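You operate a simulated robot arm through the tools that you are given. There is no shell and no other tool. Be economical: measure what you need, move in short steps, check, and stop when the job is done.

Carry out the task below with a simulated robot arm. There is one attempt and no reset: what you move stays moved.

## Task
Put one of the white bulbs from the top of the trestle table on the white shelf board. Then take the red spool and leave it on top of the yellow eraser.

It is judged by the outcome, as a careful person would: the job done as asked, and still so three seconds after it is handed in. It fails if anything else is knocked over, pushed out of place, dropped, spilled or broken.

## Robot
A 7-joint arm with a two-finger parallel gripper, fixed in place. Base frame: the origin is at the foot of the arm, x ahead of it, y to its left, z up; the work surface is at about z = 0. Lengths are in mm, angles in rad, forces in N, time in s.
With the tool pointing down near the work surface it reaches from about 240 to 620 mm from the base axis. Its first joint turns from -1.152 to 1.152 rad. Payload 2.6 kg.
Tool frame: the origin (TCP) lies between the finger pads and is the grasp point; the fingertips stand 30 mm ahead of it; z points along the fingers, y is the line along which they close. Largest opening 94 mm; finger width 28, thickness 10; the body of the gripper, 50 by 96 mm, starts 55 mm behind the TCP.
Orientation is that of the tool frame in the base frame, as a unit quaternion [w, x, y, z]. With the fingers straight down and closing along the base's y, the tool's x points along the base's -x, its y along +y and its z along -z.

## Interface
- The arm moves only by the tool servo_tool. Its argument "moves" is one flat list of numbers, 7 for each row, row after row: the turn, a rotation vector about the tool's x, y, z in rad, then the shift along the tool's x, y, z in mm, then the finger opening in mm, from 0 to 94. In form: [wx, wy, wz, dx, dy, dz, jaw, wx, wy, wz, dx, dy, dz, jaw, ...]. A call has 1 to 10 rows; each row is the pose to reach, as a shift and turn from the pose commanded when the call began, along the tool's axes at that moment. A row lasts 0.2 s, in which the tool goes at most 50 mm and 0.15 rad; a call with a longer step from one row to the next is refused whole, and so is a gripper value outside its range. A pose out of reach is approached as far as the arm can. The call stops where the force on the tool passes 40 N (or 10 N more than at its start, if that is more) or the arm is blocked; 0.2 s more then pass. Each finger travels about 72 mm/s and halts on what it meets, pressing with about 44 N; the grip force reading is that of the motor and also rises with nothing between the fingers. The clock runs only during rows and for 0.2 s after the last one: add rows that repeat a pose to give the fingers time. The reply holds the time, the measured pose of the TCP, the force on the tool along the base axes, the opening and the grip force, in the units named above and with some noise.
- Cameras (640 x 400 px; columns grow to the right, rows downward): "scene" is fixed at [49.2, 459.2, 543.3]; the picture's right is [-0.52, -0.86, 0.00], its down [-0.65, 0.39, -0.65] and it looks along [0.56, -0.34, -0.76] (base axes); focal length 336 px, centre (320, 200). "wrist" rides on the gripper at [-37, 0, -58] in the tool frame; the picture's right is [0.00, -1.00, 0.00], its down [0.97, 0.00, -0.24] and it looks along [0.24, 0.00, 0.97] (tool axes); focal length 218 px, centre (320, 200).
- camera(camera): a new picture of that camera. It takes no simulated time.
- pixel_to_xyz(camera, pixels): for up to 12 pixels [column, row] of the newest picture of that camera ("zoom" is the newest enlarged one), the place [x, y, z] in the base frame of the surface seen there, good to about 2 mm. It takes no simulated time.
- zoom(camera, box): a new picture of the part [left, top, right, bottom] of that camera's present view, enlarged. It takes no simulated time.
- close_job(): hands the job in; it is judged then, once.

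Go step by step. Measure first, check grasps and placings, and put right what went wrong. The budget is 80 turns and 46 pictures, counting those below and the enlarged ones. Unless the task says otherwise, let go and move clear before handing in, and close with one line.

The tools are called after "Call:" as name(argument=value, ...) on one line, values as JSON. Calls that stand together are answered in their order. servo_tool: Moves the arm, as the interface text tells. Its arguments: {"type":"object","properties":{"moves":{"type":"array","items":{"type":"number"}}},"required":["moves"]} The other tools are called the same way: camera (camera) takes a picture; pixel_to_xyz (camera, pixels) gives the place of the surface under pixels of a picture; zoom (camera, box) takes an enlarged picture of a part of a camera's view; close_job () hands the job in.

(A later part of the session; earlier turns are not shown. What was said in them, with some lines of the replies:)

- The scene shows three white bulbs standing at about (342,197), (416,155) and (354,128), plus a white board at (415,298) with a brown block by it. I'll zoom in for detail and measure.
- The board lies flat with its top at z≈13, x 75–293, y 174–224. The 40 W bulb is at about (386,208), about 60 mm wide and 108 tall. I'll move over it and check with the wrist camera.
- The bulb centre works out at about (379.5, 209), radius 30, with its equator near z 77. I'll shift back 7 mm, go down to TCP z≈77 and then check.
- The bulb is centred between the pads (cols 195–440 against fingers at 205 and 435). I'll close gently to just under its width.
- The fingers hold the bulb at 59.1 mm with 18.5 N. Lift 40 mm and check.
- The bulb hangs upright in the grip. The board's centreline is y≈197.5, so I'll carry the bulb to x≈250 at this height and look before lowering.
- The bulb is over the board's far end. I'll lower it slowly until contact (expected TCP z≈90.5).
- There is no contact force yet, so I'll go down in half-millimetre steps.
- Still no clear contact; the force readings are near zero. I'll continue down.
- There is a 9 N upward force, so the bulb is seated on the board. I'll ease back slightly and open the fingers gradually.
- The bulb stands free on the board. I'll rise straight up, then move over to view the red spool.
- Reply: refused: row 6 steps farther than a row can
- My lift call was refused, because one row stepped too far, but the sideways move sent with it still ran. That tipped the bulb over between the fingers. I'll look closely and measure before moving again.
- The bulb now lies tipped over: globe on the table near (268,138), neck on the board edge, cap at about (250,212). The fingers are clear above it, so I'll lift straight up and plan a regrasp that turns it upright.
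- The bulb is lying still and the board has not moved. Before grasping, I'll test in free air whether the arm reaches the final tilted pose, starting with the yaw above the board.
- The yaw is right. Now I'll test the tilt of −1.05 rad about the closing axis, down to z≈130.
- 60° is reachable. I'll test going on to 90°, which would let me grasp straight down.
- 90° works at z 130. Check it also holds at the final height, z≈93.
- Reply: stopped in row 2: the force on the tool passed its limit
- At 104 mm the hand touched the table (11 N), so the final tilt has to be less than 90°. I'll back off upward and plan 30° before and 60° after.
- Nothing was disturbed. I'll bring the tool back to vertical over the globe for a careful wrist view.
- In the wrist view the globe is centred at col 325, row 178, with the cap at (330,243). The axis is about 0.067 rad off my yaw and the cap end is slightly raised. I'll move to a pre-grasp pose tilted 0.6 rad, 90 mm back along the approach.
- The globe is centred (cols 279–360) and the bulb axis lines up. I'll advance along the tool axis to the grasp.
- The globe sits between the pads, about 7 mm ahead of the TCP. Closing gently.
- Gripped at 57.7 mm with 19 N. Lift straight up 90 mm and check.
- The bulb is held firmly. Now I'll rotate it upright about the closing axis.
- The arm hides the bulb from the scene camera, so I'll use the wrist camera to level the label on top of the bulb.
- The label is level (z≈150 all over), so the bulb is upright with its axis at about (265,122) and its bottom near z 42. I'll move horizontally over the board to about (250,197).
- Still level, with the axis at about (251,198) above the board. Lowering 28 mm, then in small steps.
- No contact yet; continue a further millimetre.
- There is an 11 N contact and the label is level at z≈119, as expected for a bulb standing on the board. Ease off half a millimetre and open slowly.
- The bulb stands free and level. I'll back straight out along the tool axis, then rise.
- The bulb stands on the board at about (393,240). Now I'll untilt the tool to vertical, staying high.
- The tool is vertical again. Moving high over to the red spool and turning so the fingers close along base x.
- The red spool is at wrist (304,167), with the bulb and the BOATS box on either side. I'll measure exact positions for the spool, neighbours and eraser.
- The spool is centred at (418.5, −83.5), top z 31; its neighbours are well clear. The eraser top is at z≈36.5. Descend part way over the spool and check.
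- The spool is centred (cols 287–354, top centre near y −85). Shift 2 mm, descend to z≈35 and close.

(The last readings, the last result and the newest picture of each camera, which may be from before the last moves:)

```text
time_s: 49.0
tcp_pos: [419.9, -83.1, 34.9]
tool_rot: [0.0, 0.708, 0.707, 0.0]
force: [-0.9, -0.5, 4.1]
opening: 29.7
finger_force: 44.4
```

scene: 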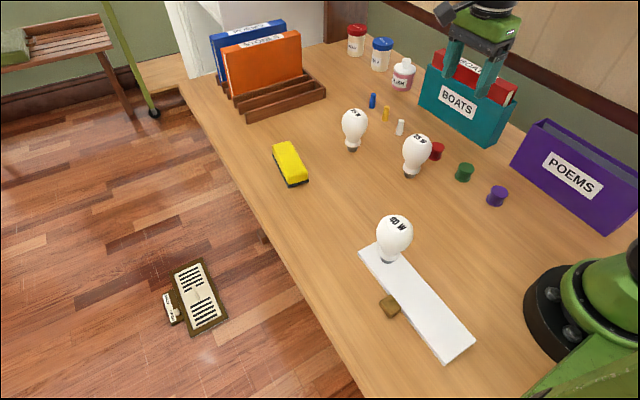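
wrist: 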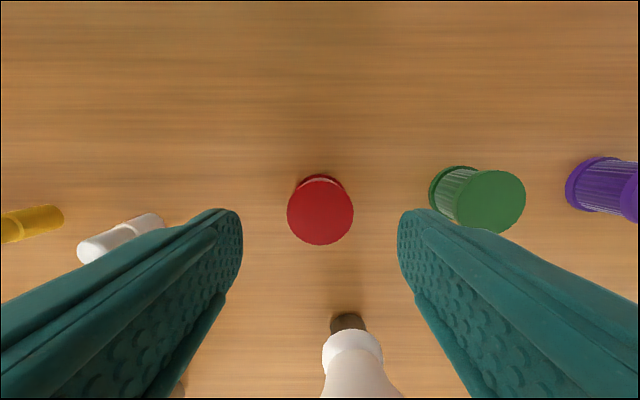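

Gripped at 29.7 mm with full force. Lift straight up and check.

Call:
servo_tool(moves=[0, 0, 0, 0, 0, -5, 28, 0, 0, 0, 0, 0, -25, 28, 0, 0, 0, 0, 0, -65, 28, 0, 0, 0, 0, 0, -105, 28, 0, 0, 0, 0, 0, -145, 28, 0, 0, 0, 0, 0, -165, 28, 0, 0, 0, 0, 0, -165, 28])

Call:
camera(camera="wrist")

```text
time_s: 50.6
tcp_pos: [419.4, -83.0, 200.3]
tool_rot: [0.001, 0.707, 0.707, 0.0]
force: [-0.1, -0.3, -0.3]
opening: 30.1
finger_force: 44.0
```

```text
9 pictures are left
```

wrist: 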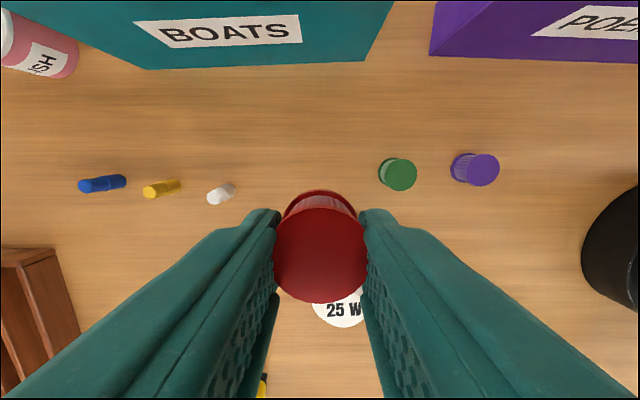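

The spool is held upright between the pads. Carrying it high to above the eraser at about (545, 227).

Call:
servo_tool(moves=[0, 0, 0, 25, 10, 0, 28, 0, 0, 0, 65, 27, 0, 28, 0, 0, 0, 107, 44, 0, 28, 0, 0, 0, 149, 61, 0, 28, 0, 0, 0, 191, 78, 0, 28, 0, 0, 0, 233, 95, 0, 28, 0, 0, 0, 270, 110, 0, 28, 0, 0, 0, 298, 121, 0, 28, 0, 0, 0, 310, 125.6, 0, 28, 0, 0, 0, 310, 125.6, 0, 28])

Call:
camera(camera="wrist")

Call:
camera(camera="scene")

```text
time_s: 52.8
tcp_pos: [544.3, 226.3, 200.2]
tool_rot: [0.001, 0.708, 0.707, 0.001]
force: [0.7, 0.5, -1.1]
opening: 30.1
finger_force: 44.6
```

```text
8 pictures are left
```

wrist: 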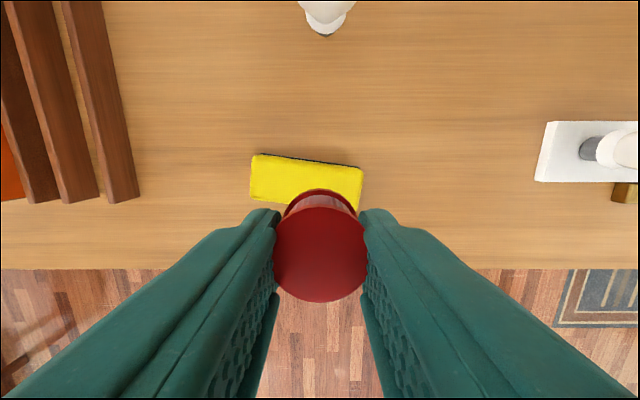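

```text
7 pictures are left
```

scene: 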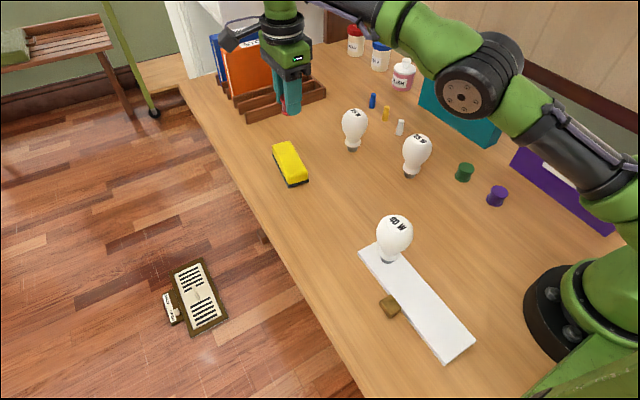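

The eraser shows at wrist cols 250–363, rows 154–210. I'll measure its top edges here.

Call:
pixel_to_xyz(camera="wrist", pixels=[[256, 158], [360, 171], [253, 195], [355, 203], [280, 164], [280, 198], [305, 178], [255, 177], [358, 190]])

Call:
pixel_to_xyz(camera="scene", pixels=[[274, 146], [294, 142], [307, 172], [288, 178], [281, 162], [300, 158], [291, 161], [284, 142], [296, 175]])

```text
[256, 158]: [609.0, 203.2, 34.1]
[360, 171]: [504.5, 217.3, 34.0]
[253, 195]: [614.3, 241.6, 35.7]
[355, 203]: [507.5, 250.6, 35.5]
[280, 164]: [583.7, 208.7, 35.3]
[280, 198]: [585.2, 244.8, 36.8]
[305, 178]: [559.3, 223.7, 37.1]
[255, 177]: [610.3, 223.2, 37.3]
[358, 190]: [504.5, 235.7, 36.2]
```

```text
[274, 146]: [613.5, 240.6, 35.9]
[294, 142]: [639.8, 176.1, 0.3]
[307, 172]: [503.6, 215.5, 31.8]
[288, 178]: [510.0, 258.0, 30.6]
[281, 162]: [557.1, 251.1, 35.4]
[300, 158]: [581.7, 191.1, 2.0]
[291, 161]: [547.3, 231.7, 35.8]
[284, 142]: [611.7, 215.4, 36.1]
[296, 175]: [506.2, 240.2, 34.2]
```

The eraser top spans (609,203)–(508,255), centre ≈(558,229), z≈37. I'll lower the spool over (551,230) to just above contact (expected TCP z≈72).

Call:
servo_tool(moves=[0, 0, 0, 3.7, 6.5, 35, 28, 0, 0, 0, 3.7, 6.5, 70, 28, 0, 0, 0, 3.7, 6.5, 100, 28, 0, 0, 0, 3.7, 6.5, 117, 28, 0, 0, 0, 3.7, 6.5, 124, 28, 0, 0, 0, 3.7, 6.5, 124, 28])

Call:
zoom(camera="scene", box=[250, 110, 346, 200])

```text
time_s: 54.2
tcp_pos: [553.1, 230.4, 75.5]
tool_rot: [0.0, 0.708, 0.706, 0.001]
force: [-0.7, 0.2, -1.3]
opening: 30.1
finger_force: 44.0
```

```text
4.44 times, centred on (298, 155) of scene
```

zoom: 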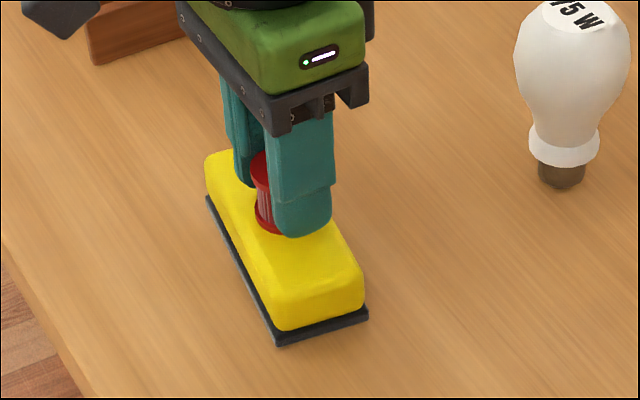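

The spool is just above the middle of the eraser. Lowering in small steps to contact.

Call:
servo_tool(moves=[0, 0, 0, 0, 0, 1, 28, 0, 0, 0, 0, 0, 2, 28, 0, 0, 0, 0, 0, 2.5, 28, 0, 0, 0, 0, 0, 2.5, 28])

```text
time_s: 55.2
tcp_pos: [552.2, 230.5, 72.3]
tool_rot: [0.001, 0.708, 0.706, 0.001]
force: [0.4, -0.5, -0.5]
opening: 30.0
finger_force: 44.2
```

Call:
servo_tool(moves=[0, 0, 0, 0, 0, 0.5, 28, 0, 0, 0, 0, 0, 1, 28, 0, 0, 0, 0, 0, 1, 28])

```text
time_s: 56.0
tcp_pos: [552.7, 229.4, 72.6]
tool_rot: [0.001, 0.708, 0.706, 0.001]
force: [0.3, -0.3, 0.1]
opening: 30.0
finger_force: 43.7
```

Call:
servo_tool(moves=[0, 0, 0, 0, 0, 0.5, 28, 0, 0, 0, 0, 0, 1, 28, 0, 0, 0, 0, 0, 1, 28])

```text
time_s: 56.8
tcp_pos: [552.4, 230.4, 72.9]
tool_rot: [0.001, 0.708, 0.706, 0.001]
force: [0.8, 0.2, 2.6]
opening: 29.8
finger_force: 44.1
```

Light contact (2.6 N) with the position holding at z≈72.5. Opening slowly.

Call:
servo_tool(moves=[0, 0, 0, 0, 0, 0, 30, 0, 0, 0, 0, 0, 0, 32, 0, 0, 0, 0, 0, 0, 36, 0, 0, 0, 0, 0, 0, 44, 0, 0, 0, 0, 0, 0, 60, 0, 0, 0, 0, 0, 0, 60])

Call:
zoom(camera="scene", box=[250, 110, 346, 200])

```text
time_s: 58.2
tcp_pos: [551.2, 230.2, 71.1]
tool_rot: [0.001, 0.708, 0.707, 0.001]
force: [-0.3, -0.2, -0.3]
opening: 60.0
finger_force: 0.0
```

```text
4.44 times, centred on (298, 155) of scene
```

zoom: 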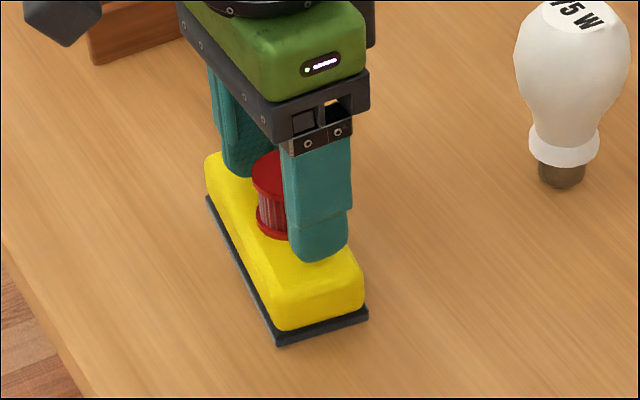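

The spool stands upright on the eraser and is released. I'll rise straight up and check the whole scene.

Call:
servo_tool(moves=[0, 0, 0, 0, 0, -10, 60, 0, 0, 0, 0, 0, -40, 60, 0, 0, 0, 0, 0, -80, 60, 0, 0, 0, 0, 0, -120, 60, 0, 0, 0, 0, 0, -150, 60, 0, 0, 0, 0, 0, -150, 60])

Call:
camera(camera="scene")

```text
time_s: 59.6
tcp_pos: [545.5, 230.5, 208.7]
tool_rot: [0.001, 0.707, 0.707, 0.0]
force: [0.1, -0.1, 0.1]
opening: 60.0
finger_force: 0.0
out of reach, approached as far as the arm can: row 5, 6
```

```text
4 pictures are left
```

scene: 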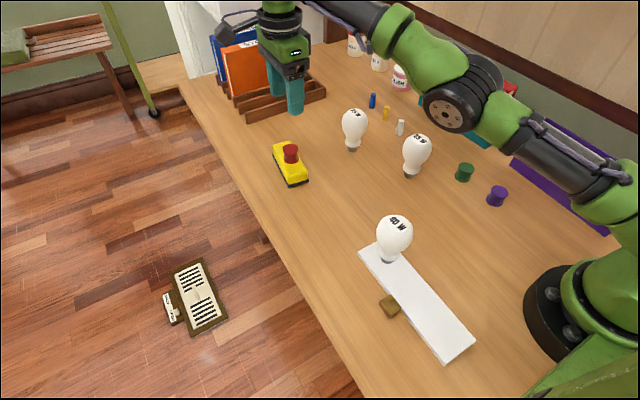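

The red spool sits on the eraser at (291,153), the 40 W bulb stands on the board at (393,240), and everything else looks in its original place. The gripper is clear, so I'm handing in.

Call:
close_job()

```text
The job is handed in.
```

The job is handed in: the 40 W bulb is standing on the white shelf board and the red spool is on top of the yellow eraser. I tipped that bulb over once while moving the arm away, then picked it up and stood it back on the board. The hand also briefly touched the table, and nothing else looked moved in the last picture.
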